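You operate a simulated robot arm through the tools that you are given. There is no shell and no other tool.

You are at the controls of a simulated robot arm. One attempt, no reset.

JOB
Swap the white trough in the drawer for the black one.
Fine: the black trough's lid and the white trough go on the bench; nothing spilt; drawer shut.

It is judged by the outcome, as a careful person would: the job done as asked, and still so three seconds after it is handed in. It fails if anything else is knocked over, pushed out of place, dropped, spilled or broken. A push-on lid holds only when it is set on centred and level and pressed home; a screw cap is set on level and turned clockwise until tight.

ROBOT AND FRAMES
A 7-joint arm with a three-finger gripper, fixed in place. Base frame: the origin is at the foot of the arm, x ahead of it, y to its left, z up; the work surface is at about z = 780. Readings come in mm, rad, newtons and seconds.
Its first joint turns from -2.897 to 2.897 rad. Payload 2.69 kg.
Tool frame: the origin (TCP) lies between the finger pads and is the grasp point; the fingertips stand 30 mm ahead of it; z points along the fingers, y is the line along which they close. The gripper opens to 128 mm. The gripper's body begins 117 mm behind the TCP.
Orientation is that of the tool frame in the base frame, as a unit quaternion [x, y, z, w]. With the fingers straight down and closing along the base's y, the tool's x points along the base's -x, its y along +y and its z along -z.

CONTROLS
- The arm moves only by the tool step_arm. Its argument "moves" is a list of rows, each a list of 7 numbers: the shift along the tool's x, y, z in mm, then the turn, a rotation vector about the tool's x, y, z in rad, then the gripper command, from -1 (fully open) to 1 (shut), values between in proportion. In form: [[dx, dy, dz, rx, ry, rz, gripper], ...]. A call has 1 to 20 rows; each row is the pose to reach, as a shift and turn from the pose commanded when the call began, along the tool's axes at that moment. Each row takes 0.2 s and may step no farther than 50 mm and 0.15 rad from the row before; otherwise, or with a gripper value out of range, the whole call is refused. Where a pose cannot be reached the arm comes as near as it can. A force on the tool above 40 N (or 10 N above the force at the start of the call, whichever is more), or a blocked arm, ends the call early, and 0.2 s more pass. The fingers move at their own pace and stop on an object; they squeeze with about 29 N. The grip force told is the motor's: it shows also when the fingers shut on nothing. Time passes only in rows, and 0.2 s behind the last, so rows that repeat a pose let the fingers close. The reply holds the time, the measured pose of the TCP, the force on the tool along the base axes, the opening and the grip force, in the units named above and with some noise, with the torque about the TCP (base axes, N m) and any sound that the robot's microphone picked up.
- Cameras (640 x 400 px; columns grow to the right, rows downward): "scene" is fixed at [398.7, -499.7, 1606.3]; the picture's right is [0.98, -0.22, 0.00], its down [-0.15, -0.69, -0.70] and it looks along [0.15, 0.69, -0.71] (base axes); focal length 304 px, centre (320, 200). "wrist" rides on the gripper at [58, 54, -131] in the tool frame; the picture's right is [-0.68, 0.74, 0.00], its down [-0.62, -0.57, -0.55] and it looks along [-0.40, -0.37, 0.84] (tool axes); focal length 234 px, centre (320, 200). There is no depth. A picture from a camera that has moved, and an enlarged one, comes with that camera's place and axes in the base frame and with its lens.
- grab_frame(camera): a new picture of that camera. It takes no simulated time.
- slide_trunk(by): slides the trunk up (or, below 0, down) by that many mm; the arm rides with it, the base frame stays. It gives what a move gives, with no picture.
- inspect(camera, box): a new picture of the part [left, top, right, bottom] of that camera's present view, enlarged. It takes no simulated time.
- job_done(): hands the job in; it is judged then, once.

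Places have to be worked out from the pictures, the camera data and where the tool is seen. Open the gripper and draw the arm clear of the work before you hand the job in, unless the task says otherwise.

The tools are called as a command line: name --pt "numbers of a row" for each row, then --argument value for the rest, lists and objects as JSON in quotes. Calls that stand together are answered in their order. step_arm: Moves the arm, as the interface text tells. Its arguments: {"type":"object","properties":{"moves":{"type":"array","items":{"type":"array","items":{"type":"number"}}}},"required":["moves"]} The other tools are called the same way: slide_trunk (by) slides the trunk up or down; grab_frame (camera) takes a picture; inspect (camera, box) takes an enlarged picture of a part of a camera's view; job_done () hands the job in.

At the start:

```text
time: 0.0
position: [530.8, 483.5, 1211.4]
orientation: [0.0, 1.0, 0.0, 0.001]
contact_force: [-0.2, 0.5, 0.3]
ft_torque: [-0.01, -0.02, 0.0]
opening: 128.0
finger_force: 0.0
trunk travel left (down, up): [-150.0, 200.0]
```

scene: 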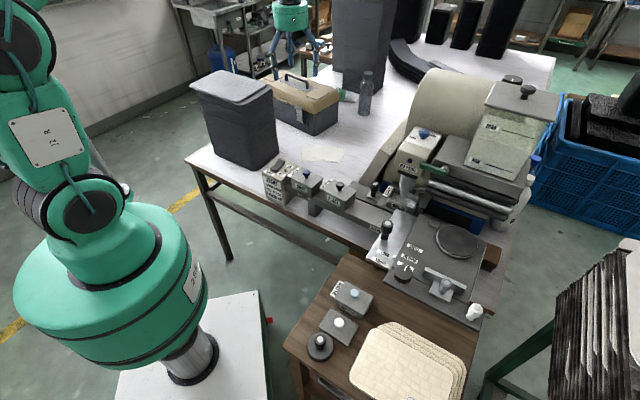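
wrist: 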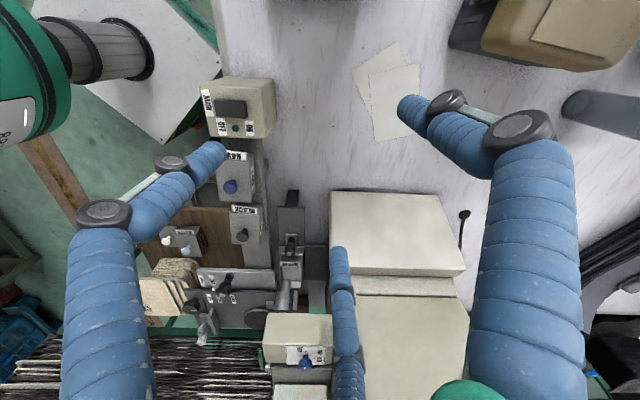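

I start by looking closely at the scene to find the drawer and the troughs.

inspect --camera "scene" --box '[240, 140, 400, 240]'

inspect --camera "scene" --box '[280, 240, 480, 400]'

inspect --camera "scene" --box '[360, 60, 560, 240]'

inspect --camera "wrist" --box '[130, 60, 350, 400]'

```text
4.00 times, centred on (320, 190) of scene
camera zoom: at [398.7, -499.7, 1606.3], right [0.98, -0.22, 0.0], down [-0.15, -0.69, -0.7], along [0.15, 0.69, -0.71], focal length 1215 px, centre (320, 240)
```

zoom: 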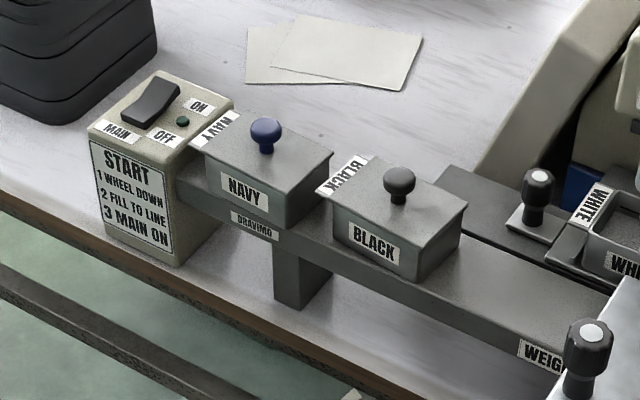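

```text
2.50 times, centred on (380, 320) of scene
camera zoom: at [398.7, -499.7, 1606.3], right [0.98, -0.22, 0.0], down [-0.15, -0.69, -0.7], along [0.15, 0.69, -0.71], focal length 759 px, centre (170, -100)
```

zoom: 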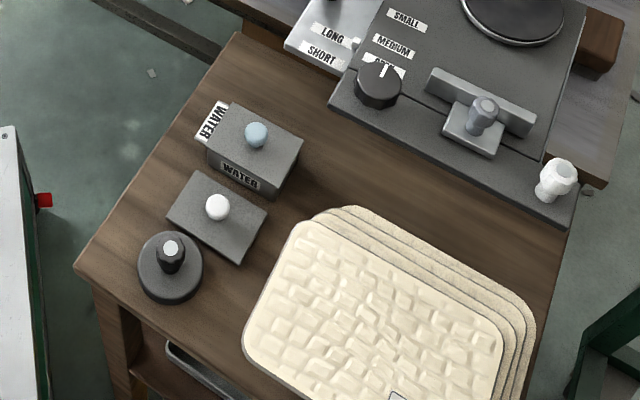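

```text
2.22 times, centred on (460, 150) of scene
camera zoom: at [398.7, -499.7, 1606.3], right [0.98, -0.22, 0.0], down [-0.15, -0.69, -0.7], along [0.15, 0.69, -0.71], focal length 675 px, centre (9, 311)
```

zoom: 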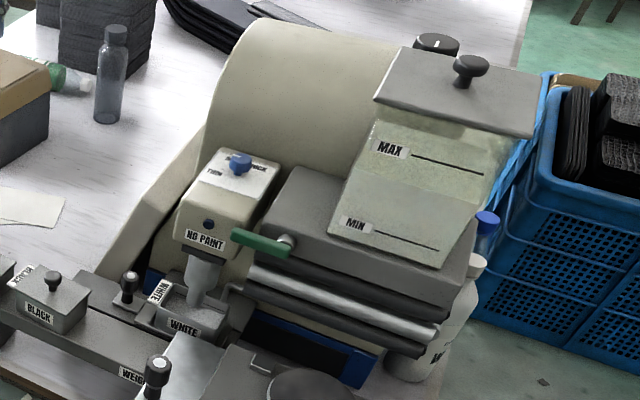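

```text
1.18 times, centred on (240, 230) of wrist
camera zoom: at [472.7, 538.1, 1343.5], right [0.68, 0.74, 0.0], down [0.62, -0.57, 0.55], along [0.4, -0.37, -0.84], focal length 276 px, centre (414, 165)
```

zoom: 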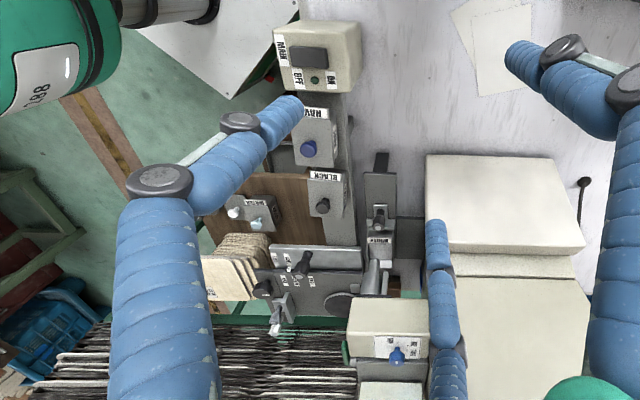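

The scene shows lidded NAVY and BLACK troughs on a rail, and the WHITE one sitting in a drawer under the machine's spout. By triangulation the black knob is near (612, 184, 959). I move closer for better views.

step_arm --pt "-4 -40 15 0 0 0 -1" --pt "-8 -80 30 0 0 0 -1" --pt "-12 -120 45 0 0 0 -1" --pt "-15 -160 60 0 0 0 -1" --pt "-17 -210 70 0 0 0 -1"

grab_frame --camera "wrist"

grab_frame --camera "scene"

```text
refused: row 5 steps farther than a row can; nothing moved
```

```text
taken
camera wrist: at [472.7, 538.1, 1343.5], right [0.68, 0.74, 0.0], down [0.62, -0.57, 0.55], along [0.4, -0.37, -0.84], focal length 234 px, centre (320, 200)
```

wrist: 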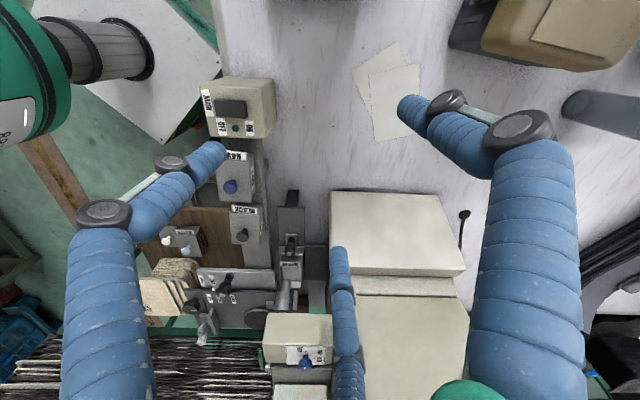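

```text
taken
```

scene: 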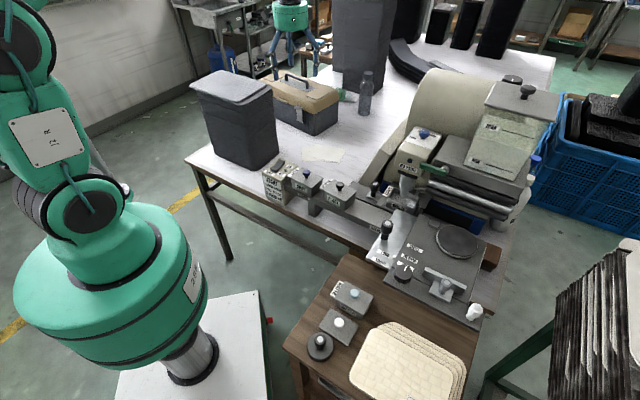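

The last row was too long a step, so I resend the same move in smaller steps.

step_arm --pt "-4 -40 12 0 0 0 -1" --pt "-8 -80 24 0 0 0 -1" --pt "-12 -120 36 0 0 0 -1" --pt "-15 -160 48 0 0 0 -1" --pt "-17 -200 60 0 0 0 -1"

grab_frame --camera "wrist"

grab_frame --camera "scene"

```text
time: 1.2
position: [548.2, 283.5, 1151.6]
orientation: [-0.001, 1.0, -0.001, 0.0]
contact_force: [-0.1, -0.4, 0.9]
ft_torque: [-0.04, -0.02, 0.0]
opening: 127.9
finger_force: 0.0
trunk travel left (down, up): [-150.0, 200.0]
```

```text
taken
camera wrist: at [489.8, 337.8, 1283.6], right [0.68, 0.74, 0.0], down [0.62, -0.57, 0.55], along [0.4, -0.37, -0.84], focal length 234 px, centre (320, 200)
```

wrist: 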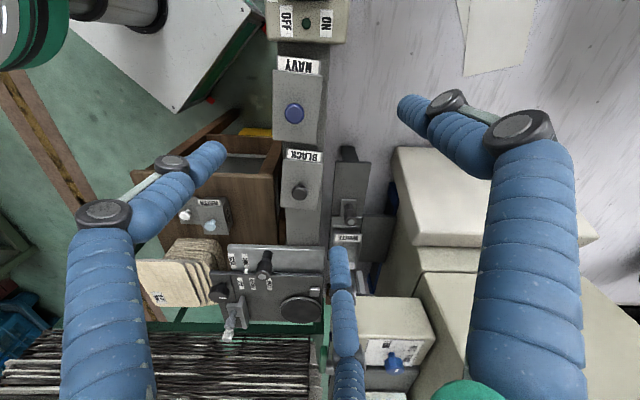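

```text
taken
```

scene: 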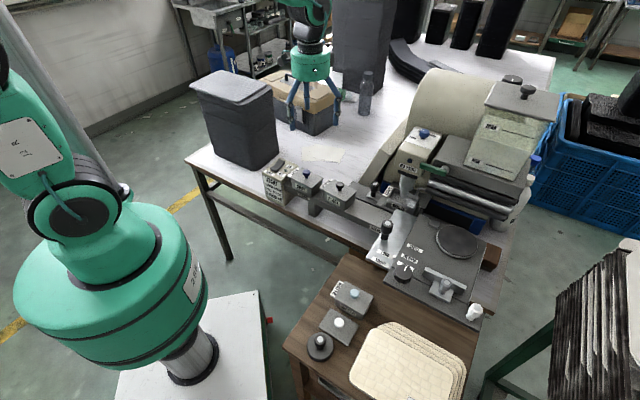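

The drawer area is visible to the right of the left finger, so I zoom in there and on the same area from the scene camera.

inspect --camera "wrist" --box '[260, 130, 420, 230]'

inspect --camera "wrist" --box '[200, 180, 440, 330]'

inspect --camera "scene" --box '[360, 160, 456, 220]'

inspect --camera "scene" --box '[380, 110, 476, 170]'

inspect --camera "scene" --box '[366, 205, 494, 325]'

```text
4.00 times, centred on (340, 180) of wrist
camera zoom: at [489.8, 337.8, 1283.6], right [0.68, 0.74, 0.0], down [0.62, -0.57, 0.55], along [0.4, -0.37, -0.84], focal length 937 px, centre (240, 280)
```

zoom: 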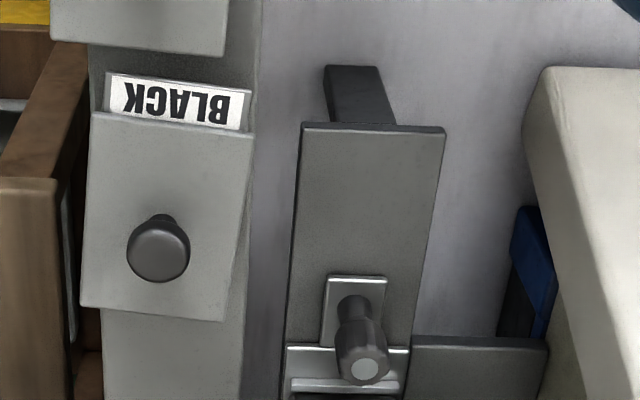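

```text
2.67 times, centred on (320, 255) of wrist
camera zoom: at [489.8, 337.8, 1283.6], right [0.68, 0.74, 0.0], down [0.62, -0.57, 0.55], along [0.4, -0.37, -0.84], focal length 624 px, centre (320, 53)
```

zoom: 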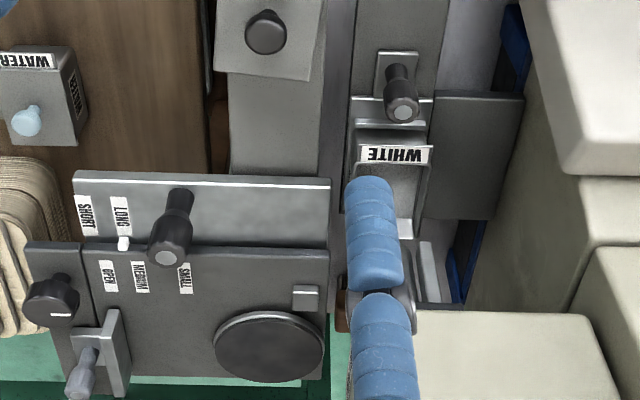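

```text
6.67 times, centred on (408, 190) of scene
camera zoom: at [398.7, -499.7, 1606.3], right [0.98, -0.22, 0.0], down [-0.15, -0.69, -0.7], along [0.15, 0.69, -0.71], focal length 2024 px, centre (-267, 267)
```

zoom: 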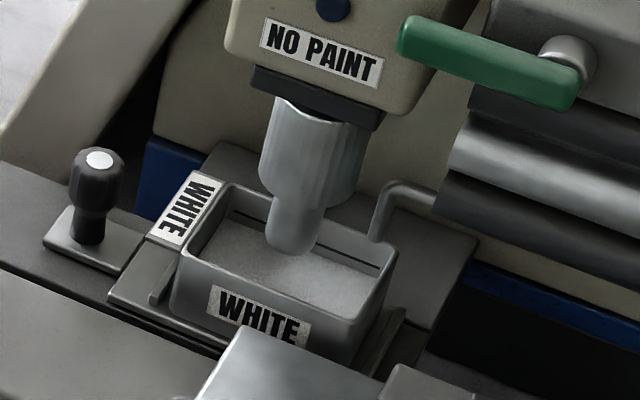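

```text
6.67 times, centred on (428, 140) of scene
camera zoom: at [398.7, -499.7, 1606.3], right [0.98, -0.22, 0.0], down [-0.15, -0.69, -0.7], along [0.15, 0.69, -0.71], focal length 2024 px, centre (-400, 600)
```

zoom: 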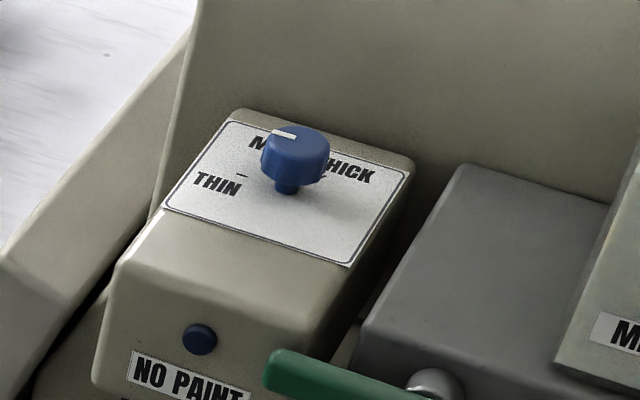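

```text
3.33 times, centred on (430, 265) of scene
camera zoom: at [398.7, -499.7, 1606.3], right [0.98, -0.22, 0.0], down [-0.15, -0.69, -0.7], along [0.15, 0.69, -0.71], focal length 1012 px, centre (-47, -17)
```

zoom: 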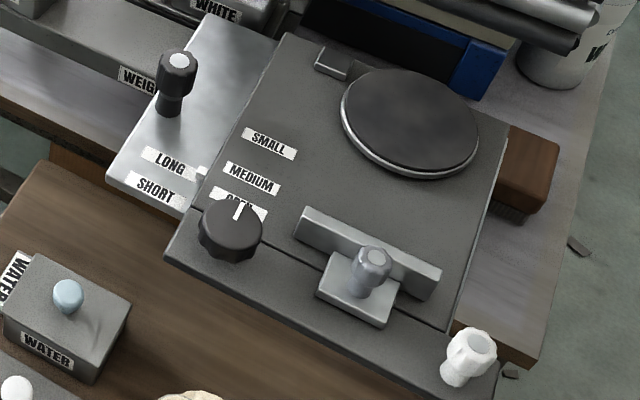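

The drawer has its own knob, near (737, 192, 932). A grooved vertical wheel sits over or in the WHITE trough near (814, 123). The machine is turned about -42.6° from the base axes. Before touching anything I want a lower front view to see how deep the wheel dips, so I swing the wrist camera round to the front at a safe height.

step_arm --pt "-8 -32 0 0 0 -0.143 -1" --pt "-16 -64 0 0 0 -0.286 -1" --pt "-24 -96 0 0 0 -0.429 -1" --pt "-32 -128 0 0 0 -0.571 -1" --pt "-40 -160 0 0 0 -0.714 -1" --pt "-48 -193 0 0 0 -0.857 -1" --pt "-56 -226 0 0 0 -1.0 -1" --pt "-64 -258 0 0 0 -1.143 -1" --pt "-72 -290 0 0 0 -1.286 -1" --pt "-80 -322 0 0 0 -1.428 -1" --pt "-87 -355 0 0 0 -1.571 -1"

grab_frame --camera "wrist"

```text
time: 3.6
position: [634.9, -71.3, 1151.7]
orientation: [0.708, -0.706, 0.0, 0.0]
contact_force: [-0.2, -0.1, 0.0]
ft_torque: [-0.05, 0.01, 0.01]
opening: 127.9
finger_force: 0.1
trunk travel left (down, up): [-150.0, 200.0]
```

```text
taken
camera wrist: at [581.8, -128.8, 1283.7], right [-0.74, 0.68, 0.0], down [0.56, 0.62, 0.55], along [0.37, 0.4, -0.84], focal length 234 px, centre (320, 200)
```

wrist: 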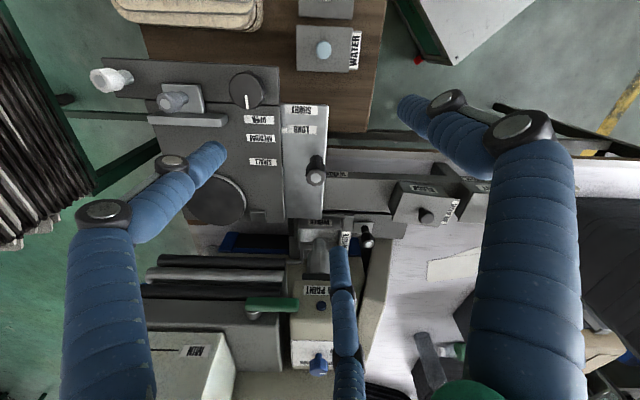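

The camera reached the front. Now I tilt the tool toward the machine and lower it somewhat for a flatter look.

step_arm --pt "0 0 20 0.088 -0.096 0 -1" --pt "0 0 40 0.176 -0.191 0 -1" --pt "0 0 60 0.264 -0.287 0 -1" --pt "0 0 80 0.352 -0.383 0 -1"

grab_frame --camera "wrist"

grab_frame --camera "scene"

```text
time: 4.6
position: [635.1, -70.7, 1072.1]
orientation: [-0.683, 0.684, 0.01, 0.258]
contact_force: [0.6, -0.2, -0.2]
ft_torque: [0.0, 0.04, 0.0]
opening: 128.0
finger_force: 0.0
trunk travel left (down, up): [-150.0, 200.0]
```

```text
taken
camera wrist: at [544.9, -169.3, 1146.6], right [-0.74, 0.68, 0.0], down [0.3, 0.33, 0.89], along [0.6, 0.66, -0.45], focal length 234 px, centre (320, 200)
```

wrist: 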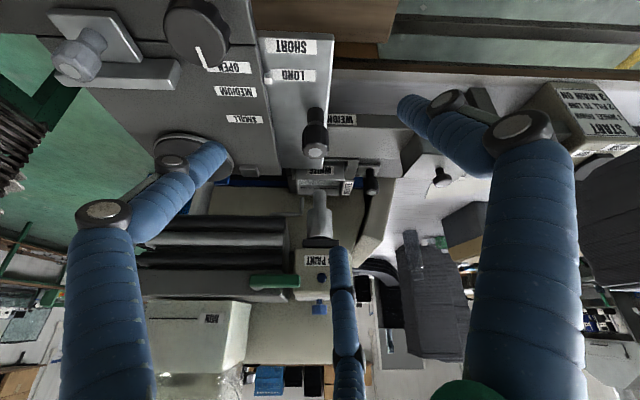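

```text
taken
```

scene: 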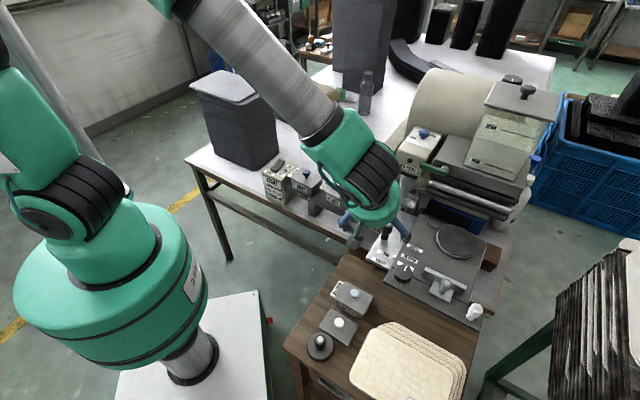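

This low view shows the wheel and trough upside down, so I enlarge it.

inspect --camera "wrist" --box '[264, 130, 392, 210]'

inspect --camera "wrist" --box '[230, 200, 390, 330]'

```text
5.00 times, centred on (328, 170) of wrist
camera zoom: at [544.9, -169.3, 1146.6], right [-0.74, 0.68, 0.0], down [0.3, 0.33, 0.89], along [0.6, 0.66, -0.45], focal length 1171 px, centre (280, 350)
```

zoom: 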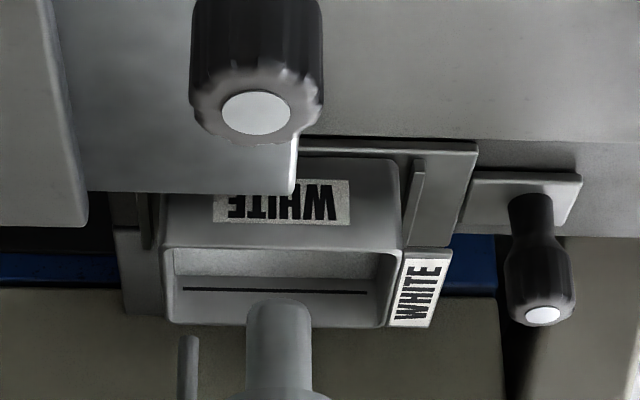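

```text
3.08 times, centred on (310, 265) of wrist
camera zoom: at [544.9, -169.3, 1146.6], right [-0.74, 0.68, 0.0], down [0.3, 0.33, 0.89], along [0.6, 0.66, -0.45], focal length 720 px, centre (351, 0)
```

zoom: 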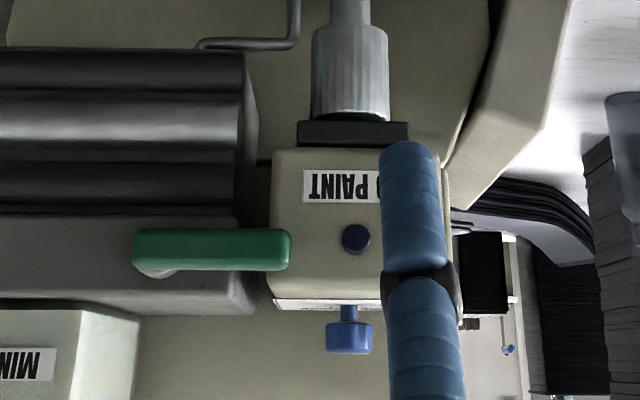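

The wheel's rounded end seems to hang slightly above the trough rim, but this angle can't settle it. I'll go round to the drawer-pull side for a low view along the drawer. First I undo the tilt and rise.

step_arm --pt "-7 -7 -17 -0.088 0.096 0 -1" --pt "-14 -14 -35 -0.176 0.191 0 -1" --pt "-22 -20 -52 -0.264 0.287 0 -1" --pt "-29 -27 -69 -0.352 0.383 0 -1"

```text
time: 5.6
position: [636.7, -71.2, 1152.5]
orientation: [-0.706, 0.708, 0.0, -0.001]
contact_force: [-0.2, 0.5, 0.6]
ft_torque: [0.04, -0.04, 0.0]
opening: 128.1
finger_force: 0.1
trunk travel left (down, up): [-150.0, 200.0]
```

Vertical again. Next I swing back over to the drawer-pull side.

step_arm --pt "-35 4.5 0 0 0 0.131 -1" --pt "-70 9 0 0 0 0.262 -1" --pt "-105 13.5 0 0 0 0.393 -1" --pt "-139 18 0 0 0 0.524 -1" --pt "-174 22.5 0 0 0 0.655 -1" --pt "-209 27 0 0 0 0.785 -1" --pt "-244 31.5 0 0 0 0.916 -1" --pt "-279 36 0 0 0 1.047 -1" --pt "-314 40.5 0 0 0 1.178 -1" --pt "-348 45 0 0 0 1.309 -1" --pt "-383 49.5 0 0 0 1.44 -1" --pt "-418 54 0 0 0 1.571 -1"

step_arm --pt "0 0 20 0.088 -0.096 0 -1" --pt "0 0 40 0.176 -0.191 0 -1" --pt "0 0 60 0.264 -0.287 0 -1" --pt "0 0 80 0.352 -0.383 0 -1" --pt "0 0 105 0.44 -0.478 0 -1" --pt "0 0 130 0.528 -0.574 0 -1"

grab_frame --camera "wrist"

grab_frame --camera "scene"

```text
time: 8.2
position: [581.8, 347.2, 1151.6]
orientation: [0.0, 1.0, -0.001, 0.0]
contact_force: [-0.1, -0.7, -1.5]
ft_torque: [0.04, 0.01, 0.0]
opening: 127.9
finger_force: 0.1
trunk travel left (down, up): [-150.0, 200.0]
```

```text
time: 9.6
position: [583.4, 347.8, 1021.9]
orientation: [0.001, 0.924, -0.258, 0.281]
contact_force: [-0.1, 0.6, -0.1]
ft_torque: [0.03, 0.02, 0.01]
opening: 128.1
finger_force: 0.0
trunk travel left (down, up): [-150.0, 200.0]
```

```text
taken
camera wrist: at [472.7, 448.2, 1059.0], right [0.68, 0.74, 0.0], down [0.15, -0.14, 0.98], along [0.72, -0.66, -0.21], focal length 234 px, centre (320, 200)
```

wrist: 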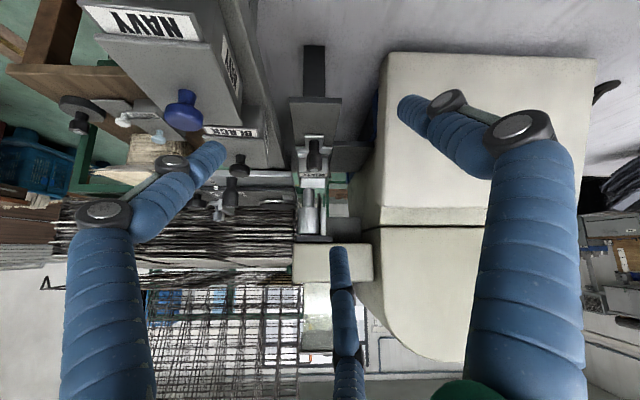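

```text
taken
```

scene: 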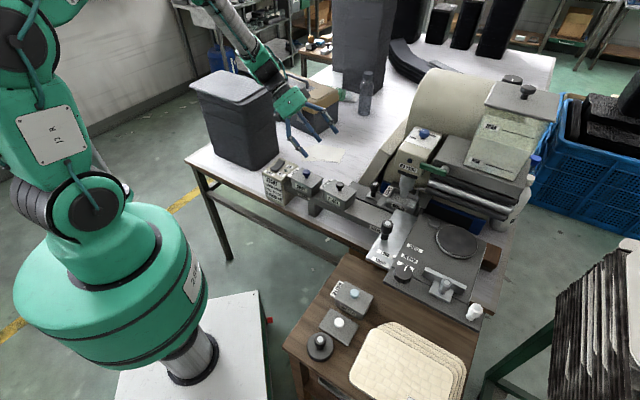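

inspect --camera "wrist" --box '[280, 120, 376, 260]'

inspect --camera "wrist" --box '[288, 140, 352, 180]'

```text
2.86 times, centred on (328, 190) of wrist
camera zoom: at [472.7, 448.2, 1059.0], right [0.68, 0.74, 0.0], down [0.15, -0.14, 0.98], along [0.72, -0.66, -0.21], focal length 669 px, centre (297, 229)
```

zoom: 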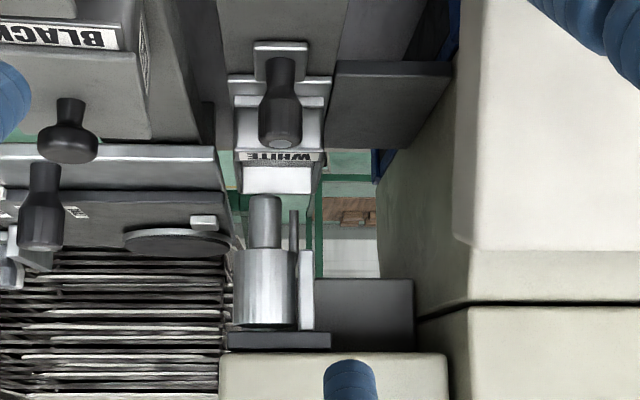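

```text
10.00 times, centred on (320, 160) of wrist
camera zoom: at [472.7, 448.2, 1059.0], right [0.68, 0.74, 0.0], down [0.15, -0.14, 0.98], along [0.72, -0.66, -0.21], focal length 2342 px, centre (320, 600)
```

zoom: 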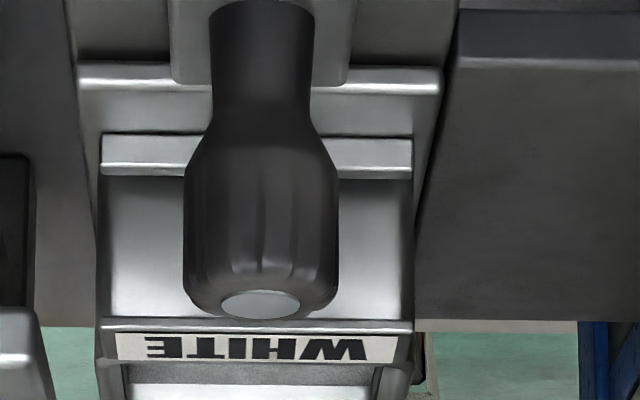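

Seen along the drawer, the wheel's end shows above the trough's far rim, so the wheel is up and the drawer can slide out under it. I straighten the tool and align it with the machine (tool x = −u, tool y = v) to measure from above.

step_arm --pt "-12 -13 -1 -0.088 0.096 0 -1" --pt "-23 -26 -2 -0.176 0.191 0 -1" --pt "-35 -39 -3 -0.264 0.287 0 -1" --pt "-46 -52 -5 -0.352 0.383 0 -1" --pt "-58 -65 -6 -0.44 0.478 0 -1" --pt "-69 -77 -7 -0.528 0.574 0 -1"

step_arm --pt "0 0 0 0 0 0.149 -1" --pt "0 0 0 0 0 0.298 -1" --pt "0 0 0 0 0 0.447 -1" --pt "0 0 0 0 0 0.596 -1" --pt "0 0 0 0 0 0.743 -1"

grab_frame --camera "wrist"

grab_frame --camera "scene"

```text
time: 11.0
position: [624.3, 292.5, 1098.3]
orientation: [0.0, 1.0, 0.001, -0.001]
contact_force: [-0.1, 1.1, 0.0]
ft_torque: [-0.03, 0.03, 0.01]
opening: 128.1
finger_force: 0.0
trunk travel left (down, up): [-150.0, 200.0]
```

```text
time: 12.2
position: [625.4, 293.8, 1098.6]
orientation: [0.364, 0.931, 0.0, 0.0]
contact_force: [0.3, 0.2, -0.2]
ft_torque: [0.02, 0.0, -0.01]
opening: 127.8
finger_force: 0.1
trunk travel left (down, up): [-150.0, 200.0]
```

```text
taken
camera wrist: at [618.3, 372.7, 1230.3], right [1.0, 0.08, 0.0], down [0.07, -0.83, 0.55], along [0.05, -0.55, -0.84], focal length 234 px, centre (320, 200)
```

wrist: 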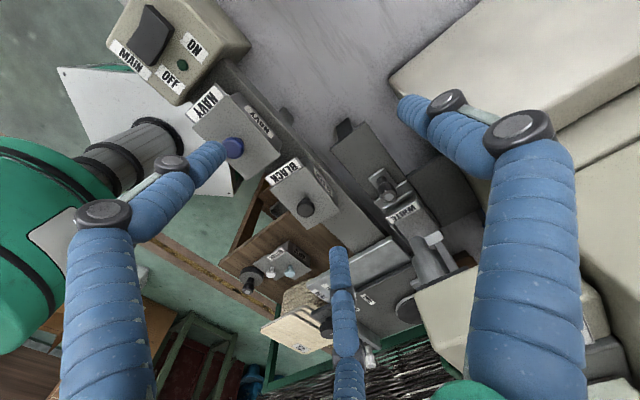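

```text
taken
```

scene: 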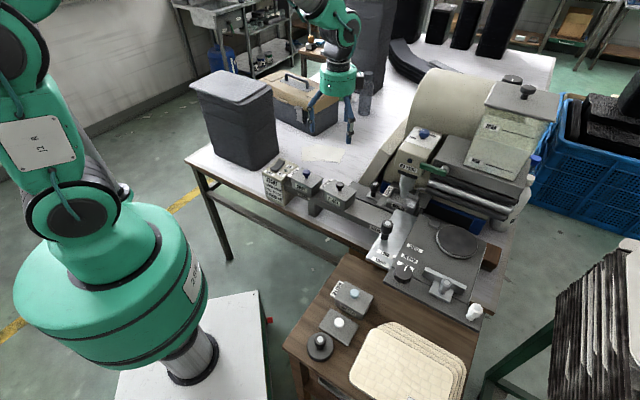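

A clean angled top view. I zoom in to measure the black trough, the lid knob and the drawer knob.

inspect --camera "wrist" --box '[240, 140, 368, 220]'

inspect --camera "wrist" --box '[320, 110, 480, 290]'

inspect --camera "scene" --box '[300, 160, 396, 220]'

```text
5.00 times, centred on (304, 180) of wrist
camera zoom: at [618.3, 372.7, 1230.3], right [1.0, 0.08, 0.0], down [0.07, -0.83, 0.55], along [0.05, -0.55, -0.84], focal length 1171 px, centre (400, 300)
```

zoom: 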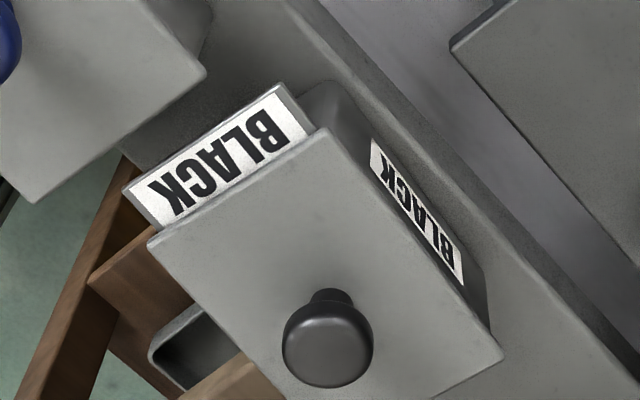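

```text
2.22 times, centred on (400, 200) of wrist
camera zoom: at [618.3, 372.7, 1230.3], right [1.0, 0.08, 0.0], down [0.07, -0.83, 0.55], along [0.05, -0.55, -0.84], focal length 520 px, centre (142, 200)
```

zoom: 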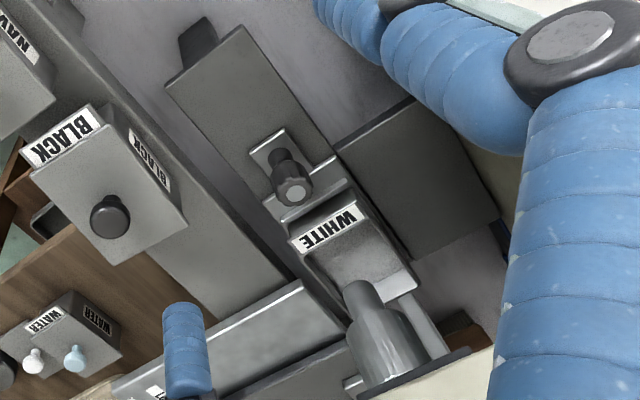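

```text
6.67 times, centred on (348, 190) of scene
camera zoom: at [398.7, -499.7, 1606.3], right [0.98, -0.22, 0.0], down [-0.15, -0.69, -0.7], along [0.15, 0.69, -0.71], focal length 2024 px, centre (133, 267)
```

zoom: 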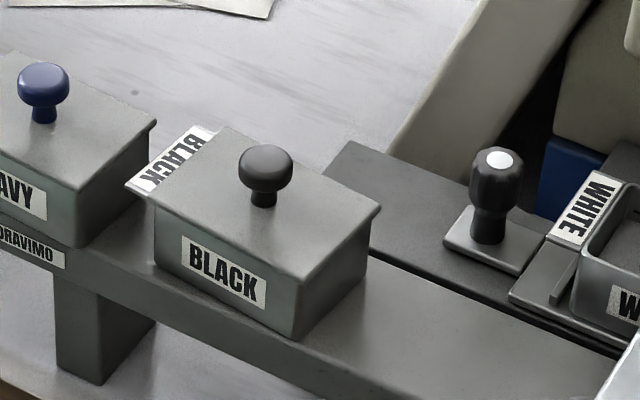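

Two-view estimates put the drawer knob top at about (738, 194, 931) and the black lid knob top at about (614, 182, 965). The machine head overhangs just past the drawer knob, so I'll lean the tool about 20° back toward −u and approach the drawer knob from there.

step_arm --pt "-27 1 18 0 -0.088 0 -0.5" --pt "-55 2 35 0 -0.175 0 0" --pt "-82 3 53 0 -0.263 0 0.06" --pt "-109 3 71 0 -0.35 0 0.06"

grab_frame --camera "wrist"

inspect --camera "scene" --box '[300, 80, 460, 230]'

```text
time: 13.2
position: [707.5, 221.0, 1027.0]
orientation: [0.358, 0.917, -0.063, 0.163]
contact_force: [-0.1, 0.0, 0.2]
ft_torque: [0.01, 0.02, 0.02]
opening: 59.7
finger_force: 0.1
trunk travel left (down, up): [-150.0, 200.0]
```

```text
taken
camera wrist: at [670.1, 329.5, 1130.7], right [0.97, 0.11, 0.23], down [-0.1, -0.68, 0.73], along [0.24, -0.72, -0.65], focal length 234 px, centre (320, 200)
```

wrist: 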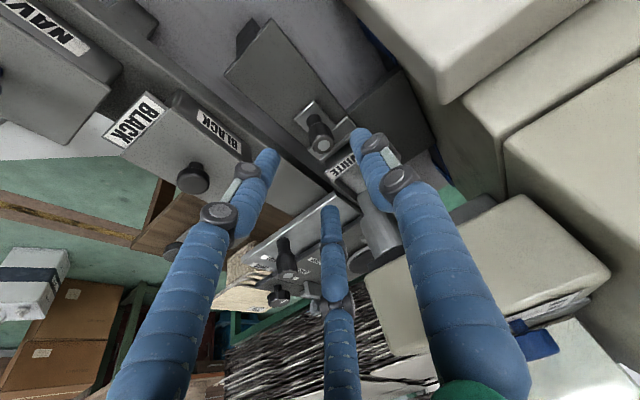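

```text
2.67 times, centred on (380, 155) of scene
camera zoom: at [398.7, -499.7, 1606.3], right [0.98, -0.22, 0.0], down [-0.15, -0.69, -0.7], along [0.15, 0.69, -0.71], focal length 810 px, centre (160, 320)
```

zoom: 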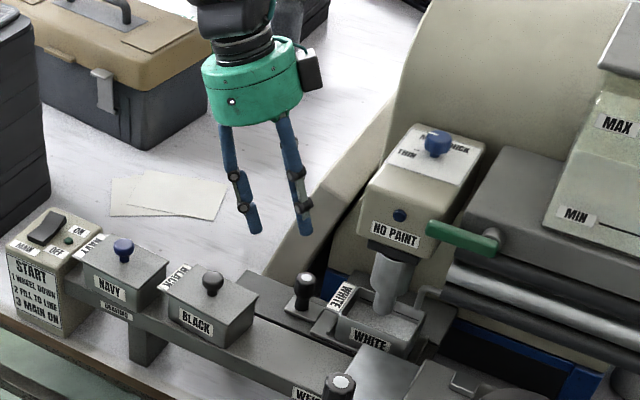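

The gripper shows a third part in the wrist view. I check its real shape before moving in.

inspect --camera "scene" --box '[344, 90, 424, 200]'

inspect --camera "wrist" --box '[220, 80, 420, 280]'

```text
3.64 times, centred on (384, 145) of scene
camera zoom: at [398.7, -499.7, 1606.3], right [0.98, -0.22, 0.0], down [-0.15, -0.69, -0.7], along [0.15, 0.69, -0.71], focal length 1104 px, centre (87, 400)
```

zoom: 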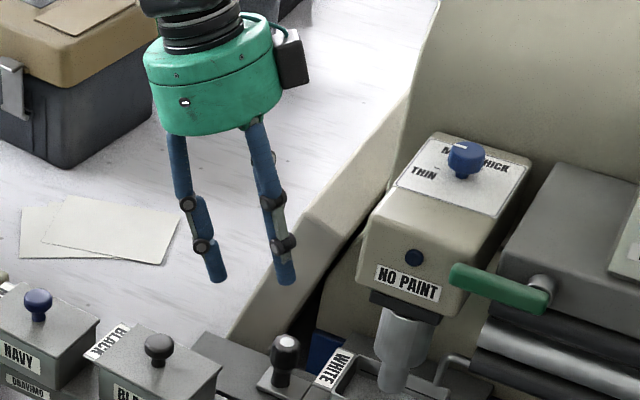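

```text
2.00 times, centred on (320, 180) of wrist
camera zoom: at [670.1, 329.5, 1130.7], right [0.97, 0.11, 0.23], down [-0.1, -0.68, 0.73], along [0.24, -0.72, -0.65], focal length 468 px, centre (320, 240)
```

zoom: 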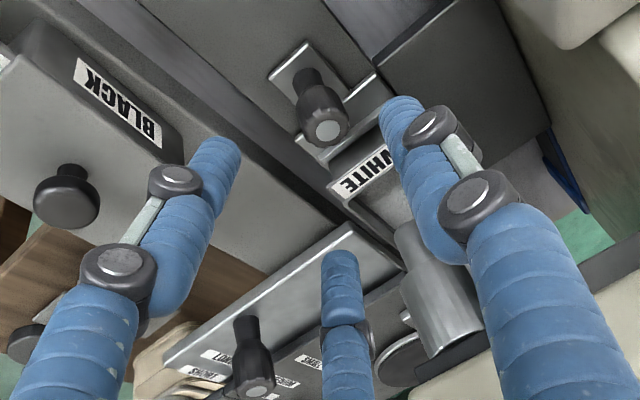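

The pictures show a gripper with three centring fingers, at 120° around the TCP, so I plan for both that and the stated two-finger geometry. The WHITE trough's rim and tab are near z 920, about 40 mm past the drawer knob. I'll grip only the top of the knob, with a smaller opening and less lean.

step_arm --pt "-5 0.5 12 0 0.05 0 0.3" --pt "-11 1 23 0 0.1 0 0.3"

grab_frame --camera "wrist"

inspect --camera "scene" --box '[344, 100, 440, 220]'

```text
time: 13.8
position: [719.9, 209.7, 1010.0]
orientation: [0.36, 0.925, -0.045, 0.115]
contact_force: [-0.1, -0.1, 0.3]
ft_torque: [0.01, -0.02, 0.02]
opening: 44.9
finger_force: 0.0
trunk travel left (down, up): [-150.0, 200.0]
```

```text
taken
camera wrist: at [691.8, 310.7, 1122.8], right [0.98, 0.1, 0.17], down [-0.04, -0.73, 0.68], along [0.19, -0.68, -0.71], focal length 234 px, centre (320, 200)
```

wrist: 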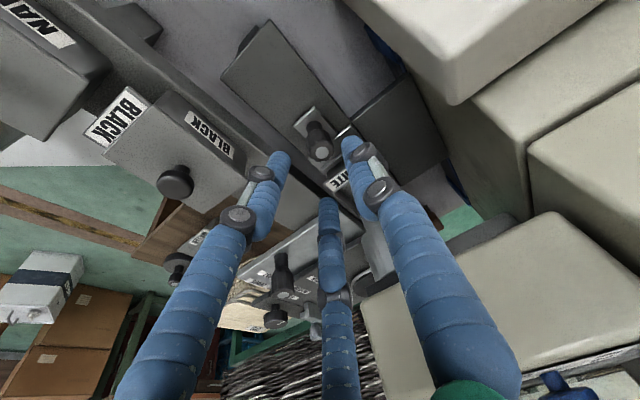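

```text
3.33 times, centred on (392, 160) of scene
camera zoom: at [398.7, -499.7, 1606.3], right [0.98, -0.22, 0.0], down [-0.15, -0.69, -0.7], along [0.15, 0.69, -0.71], focal length 1012 px, centre (80, 333)
```

zoom: 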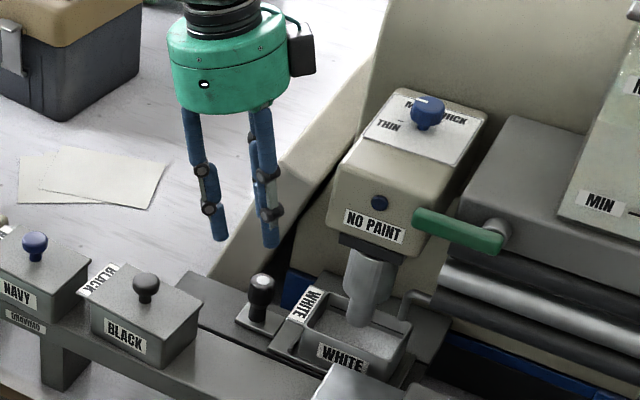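

The third finger is real. The point I'm aiming at projects onto the knob in the wrist view, so I go down along the tool axis.

step_arm --pt "0 0 20 0 0 0 0.3" --pt "0 0 40 0 0 0 0.3" --pt "0 0 55 0 0 0 0.3" --pt "0 0 63 0 0 0 0.3" --pt "0 0 70 0 0 0 0.3"

grab_frame --camera "wrist"

inspect --camera "scene" --box '[344, 120, 440, 220]'

```text
time: 15.0
position: [734.3, 198.5, 941.8]
orientation: [0.36, 0.925, -0.045, 0.116]
contact_force: [-0.2, -0.7, 0.3]
ft_torque: [0.01, -0.04, 0.03]
opening: 44.8
finger_force: 0.0
trunk travel left (down, up): [-150.0, 200.0]
```

```text
taken
camera wrist: at [704.9, 298.7, 1055.0], right [0.98, 0.1, 0.17], down [-0.04, -0.73, 0.68], along [0.19, -0.68, -0.71], focal length 234 px, centre (320, 200)
```

wrist: 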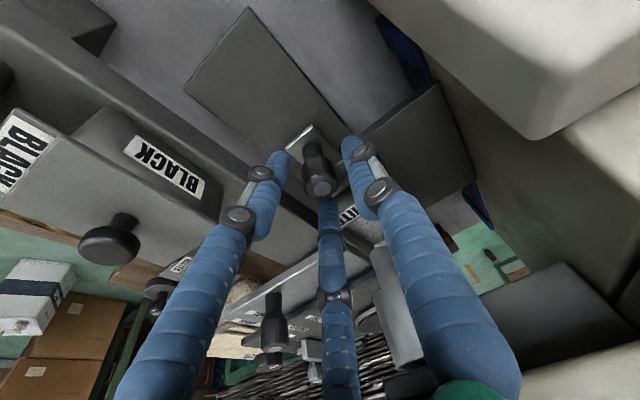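

```text
4.00 times, centred on (392, 170) of scene
camera zoom: at [398.7, -499.7, 1606.3], right [0.98, -0.22, 0.0], down [-0.15, -0.69, -0.7], along [0.15, 0.69, -0.71], focal length 1215 px, centre (32, 320)
```

zoom: 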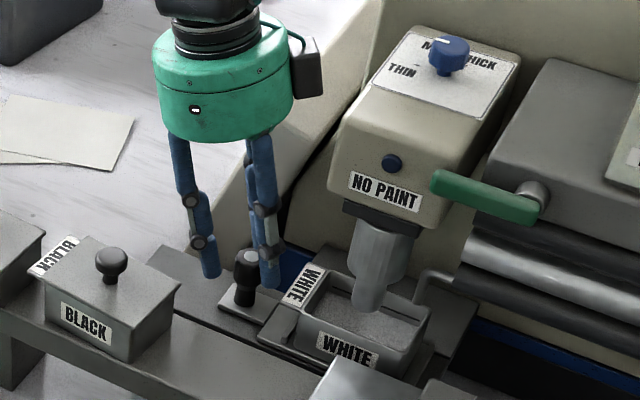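

The knob stands between the fingers and nothing touches. I close the gripper.

step_arm --pt "0 0 0 0 0 0 0.6" --pt "0 0 0 0 0 0 1" --pt "0 0 0 0 0 0 1"

grab_frame --camera "wrist"

inspect --camera "scene" --box '[368, 160, 432, 210]'

```text
time: 15.8
position: [732.9, 197.6, 942.9]
orientation: [0.36, 0.925, -0.046, 0.115]
contact_force: [-11.2, -12.9, 7.5]
ft_torque: [-0.31, 0.74, -0.16]
opening: 27.0
finger_force: 28.9
trunk travel left (down, up): [-150.0, 200.0]
```

```text
taken
camera wrist: at [703.8, 297.5, 1055.2], right [0.98, 0.1, 0.17], down [-0.04, -0.73, 0.68], along [0.19, -0.68, -0.71], focal length 234 px, centre (320, 200)
```

wrist: 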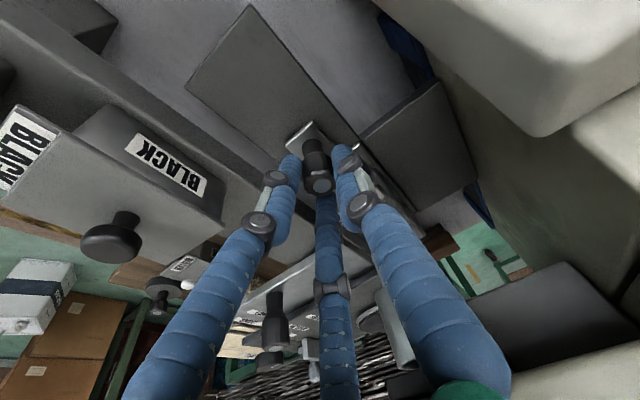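

```text
8.00 times, centred on (400, 185) of scene
camera zoom: at [398.7, -499.7, 1606.3], right [0.98, -0.22, 0.0], down [-0.15, -0.69, -0.7], along [0.15, 0.69, -0.71], focal length 2429 px, centre (-320, 320)
```

zoom: 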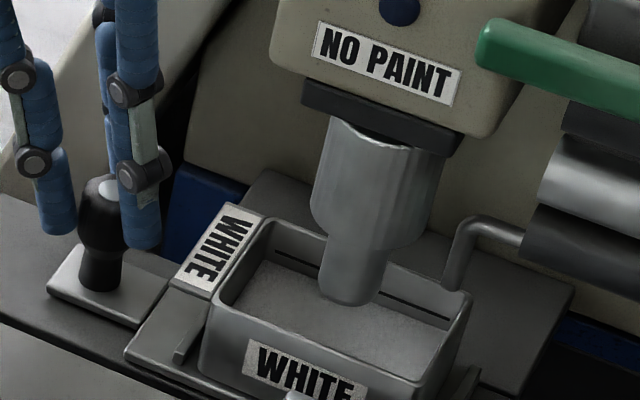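

I have the knob, with the opening at 27 mm. About 17 N of side load along −v shows I am off-centre, so I ease over a little to centre on it.

step_arm --pt "0 -2 0 0 0 0 1" --pt "0 -2 0 0 0 0 1"

```text
time: 16.4
position: [732.7, 197.0, 942.0]
orientation: [0.36, 0.925, -0.045, 0.116]
contact_force: [-6.5, -8.5, 3.2]
ft_torque: [0.1, 0.4, -0.07]
opening: 26.2
finger_force: 28.9
trunk travel left (down, up): [-150.0, 200.0]
```

The load halved, so I move a bit more the same way.

step_arm --pt "0 -2 0 0 0 0 1" --pt "0 -2 0 0 0 0 1"

```text
time: 17.0
position: [731.1, 196.5, 942.2]
orientation: [0.36, 0.925, -0.045, 0.116]
contact_force: [1.4, 1.1, -0.6]
ft_torque: [0.44, 0.11, -0.07]
opening: 25.4
finger_force: 45.2
trunk travel left (down, up): [-150.0, 200.0]
```

Balanced now. I pull the drawer a short way, straight along −u, and watch the force.

step_arm --pt "3.9 0 -1 0 0 0 1" --pt "7.8 0 -2 0 0 0 1" --pt "11.6 0 -3 0 0 0 1"

inspect --camera "scene" --box '[368, 160, 432, 210]'

```text
time: 17.8
position: [724.5, 204.7, 942.9]
orientation: [0.361, 0.924, -0.045, 0.117]
contact_force: [7.9, 7.4, 2.9]
ft_torque: [0.57, -0.32, -0.04]
opening: 25.4
finger_force: 44.5
trunk travel left (down, up): [-150.0, 200.0]
```

```text
8.00 times, centred on (400, 185) of scene
camera zoom: at [398.7, -499.7, 1606.3], right [0.98, -0.22, 0.0], down [-0.15, -0.69, -0.7], along [0.15, 0.69, -0.71], focal length 2429 px, centre (-320, 320)
```

zoom: 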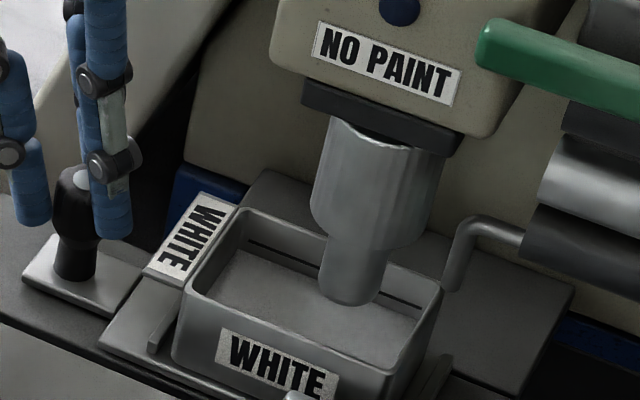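

The drawer slides and the wheel stays above the rim. About 10 N of side load shows the track runs slightly more toward +v than my pull, so I follow it and continue.

step_arm --pt "3.9 1 -1 0 0 0 1" --pt "7.8 2 -2 0 0 0 1" --pt "11.6 2.5 -3 0 0 0 1" --pt "15.5 3 -4 0 0 0 1" --pt "19.4 3.5 -5 0 0 0 1"

inspect --camera "scene" --box '[352, 150, 432, 210]'

```text
time: 19.0
position: [708.9, 219.8, 941.1]
orientation: [0.361, 0.924, -0.046, 0.116]
contact_force: [-7.5, -7.6, 11.4]
ft_torque: [-0.05, 0.09, -0.22]
opening: 25.6
finger_force: 45.7
trunk travel left (down, up): [-150.0, 200.0]
```

```text
6.67 times, centred on (392, 180) of scene
camera zoom: at [398.7, -499.7, 1606.3], right [0.98, -0.22, 0.0], down [-0.15, -0.69, -0.7], along [0.15, 0.69, -0.71], focal length 2024 px, centre (-160, 333)
```

zoom: 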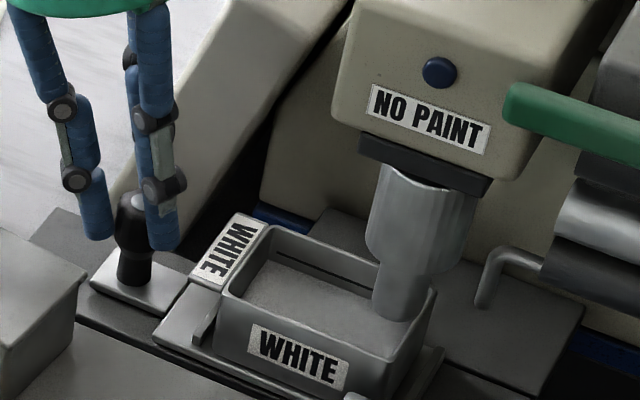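

The track fits a machine angle of exactly 45°. I continue with that direction and relieve the slight side and down load.

step_arm --pt "3.6 -2 -2 0 0 0 1" --pt "7.5 -2 -3 0 0 0 1" --pt "11.4 -1.8 -4 0 0 0 1" --pt "15.3 -1.7 -5 0 0 0 1"

inspect --camera "scene" --box '[352, 150, 432, 210]'

```text
time: 20.0
position: [698.2, 230.6, 942.5]
orientation: [0.358, 0.925, -0.044, 0.116]
contact_force: [6.4, 6.3, -9.8]
ft_torque: [0.77, -0.25, -0.02]
opening: 25.6
finger_force: 45.0
trunk travel left (down, up): [-150.0, 200.0]
```

```text
6.67 times, centred on (392, 180) of scene
camera zoom: at [398.7, -499.7, 1606.3], right [0.98, -0.22, 0.0], down [-0.15, -0.69, -0.7], along [0.15, 0.69, -0.71], focal length 2024 px, centre (-160, 333)
```

zoom: 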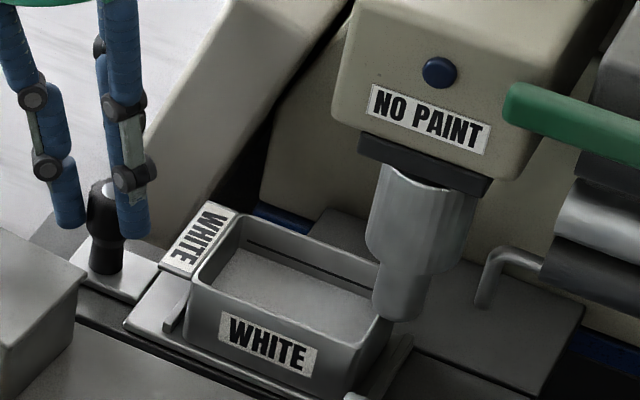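

The trough passes under the wheel without contact. I centre the load again and keep pulling.

step_arm --pt "5 1.1 -0.6 0 0 0 1" --pt "9.9 1.3 -1.8 0 0 0 1" --pt "14.7 1.5 -3 0 0 0 1" --pt "19.6 1.7 -4.3 0 0 0 1" --pt "24.4 1.9 -5.5 0 0 0 1" --pt "29.3 2.1 -6.7 0 0 0 1"

inspect --camera "scene" --box '[336, 150, 432, 210]'

grab_frame --camera "wrist"

```text
time: 21.4
position: [676.2, 251.7, 942.1]
orientation: [0.36, 0.925, -0.045, 0.116]
contact_force: [-1.6, -0.5, 0.6]
ft_torque: [-0.03, 0.15, -0.09]
opening: 25.6
finger_force: 44.9
trunk travel left (down, up): [-150.0, 200.0]
```

```text
6.67 times, centred on (384, 180) of scene
camera zoom: at [398.7, -499.7, 1606.3], right [0.98, -0.22, 0.0], down [-0.15, -0.69, -0.7], along [0.15, 0.69, -0.71], focal length 2024 px, centre (-107, 333)
```

zoom: 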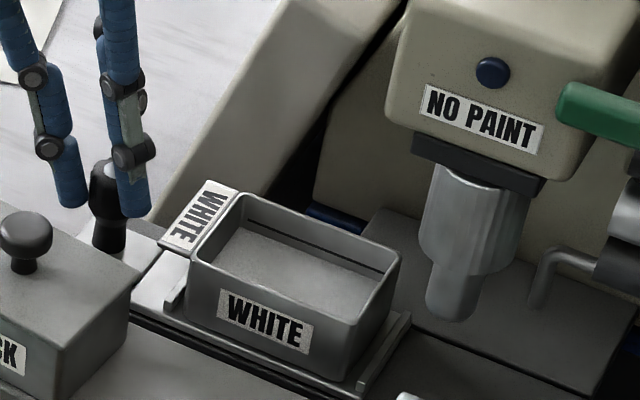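

```text
taken
camera wrist: at [647.2, 351.5, 1055.6], right [0.98, 0.1, 0.17], down [-0.04, -0.73, 0.68], along [0.19, -0.68, -0.71], focal length 234 px, centre (320, 200)
```

wrist: 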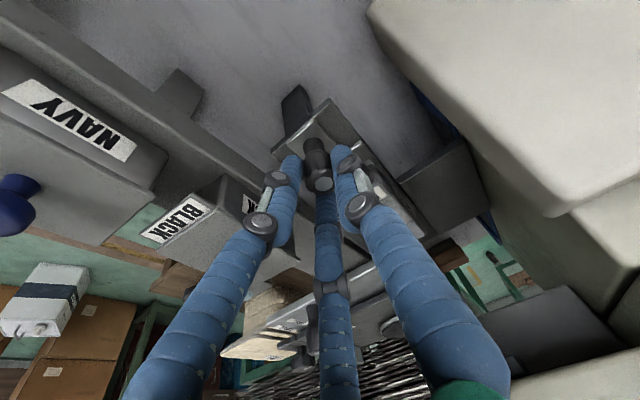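

Drawer out 78 mm and the load is balanced. I pull gently a little farther to gain room from the machine head.

step_arm --pt "2.9 0.1 -0.7 0 0 0 1" --pt "5.8 0.2 -1.5 0 0 0 1" --pt "8.7 0.35 -2.2 0 0 0 1" --pt "11.6 0.5 -3 0 0 0 1" --pt "14.5 0.6 -3.7 0 0 0 1"

inspect --camera "scene" --box '[336, 150, 432, 210]'

```text
time: 22.6
position: [665.4, 262.6, 943.1]
orientation: [0.359, 0.925, -0.044, 0.115]
contact_force: [-1.8, -0.9, -3.3]
ft_torque: [0.3, 0.25, -0.12]
opening: 25.6
finger_force: 44.7
trunk travel left (down, up): [-150.0, 200.0]
```

```text
6.67 times, centred on (384, 180) of scene
camera zoom: at [398.7, -499.7, 1606.3], right [0.98, -0.22, 0.0], down [-0.15, -0.69, -0.7], along [0.15, 0.69, -0.71], focal length 2024 px, centre (-107, 333)
```

zoom: 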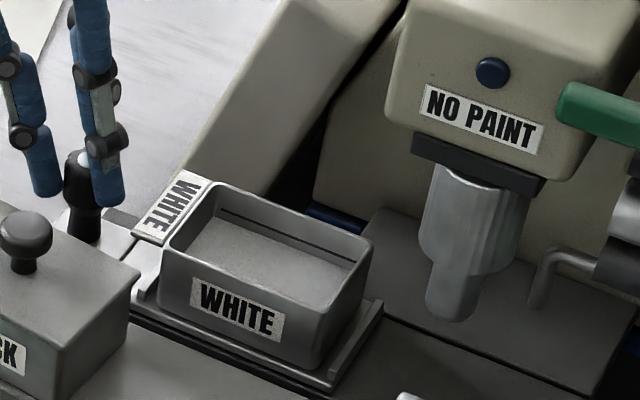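

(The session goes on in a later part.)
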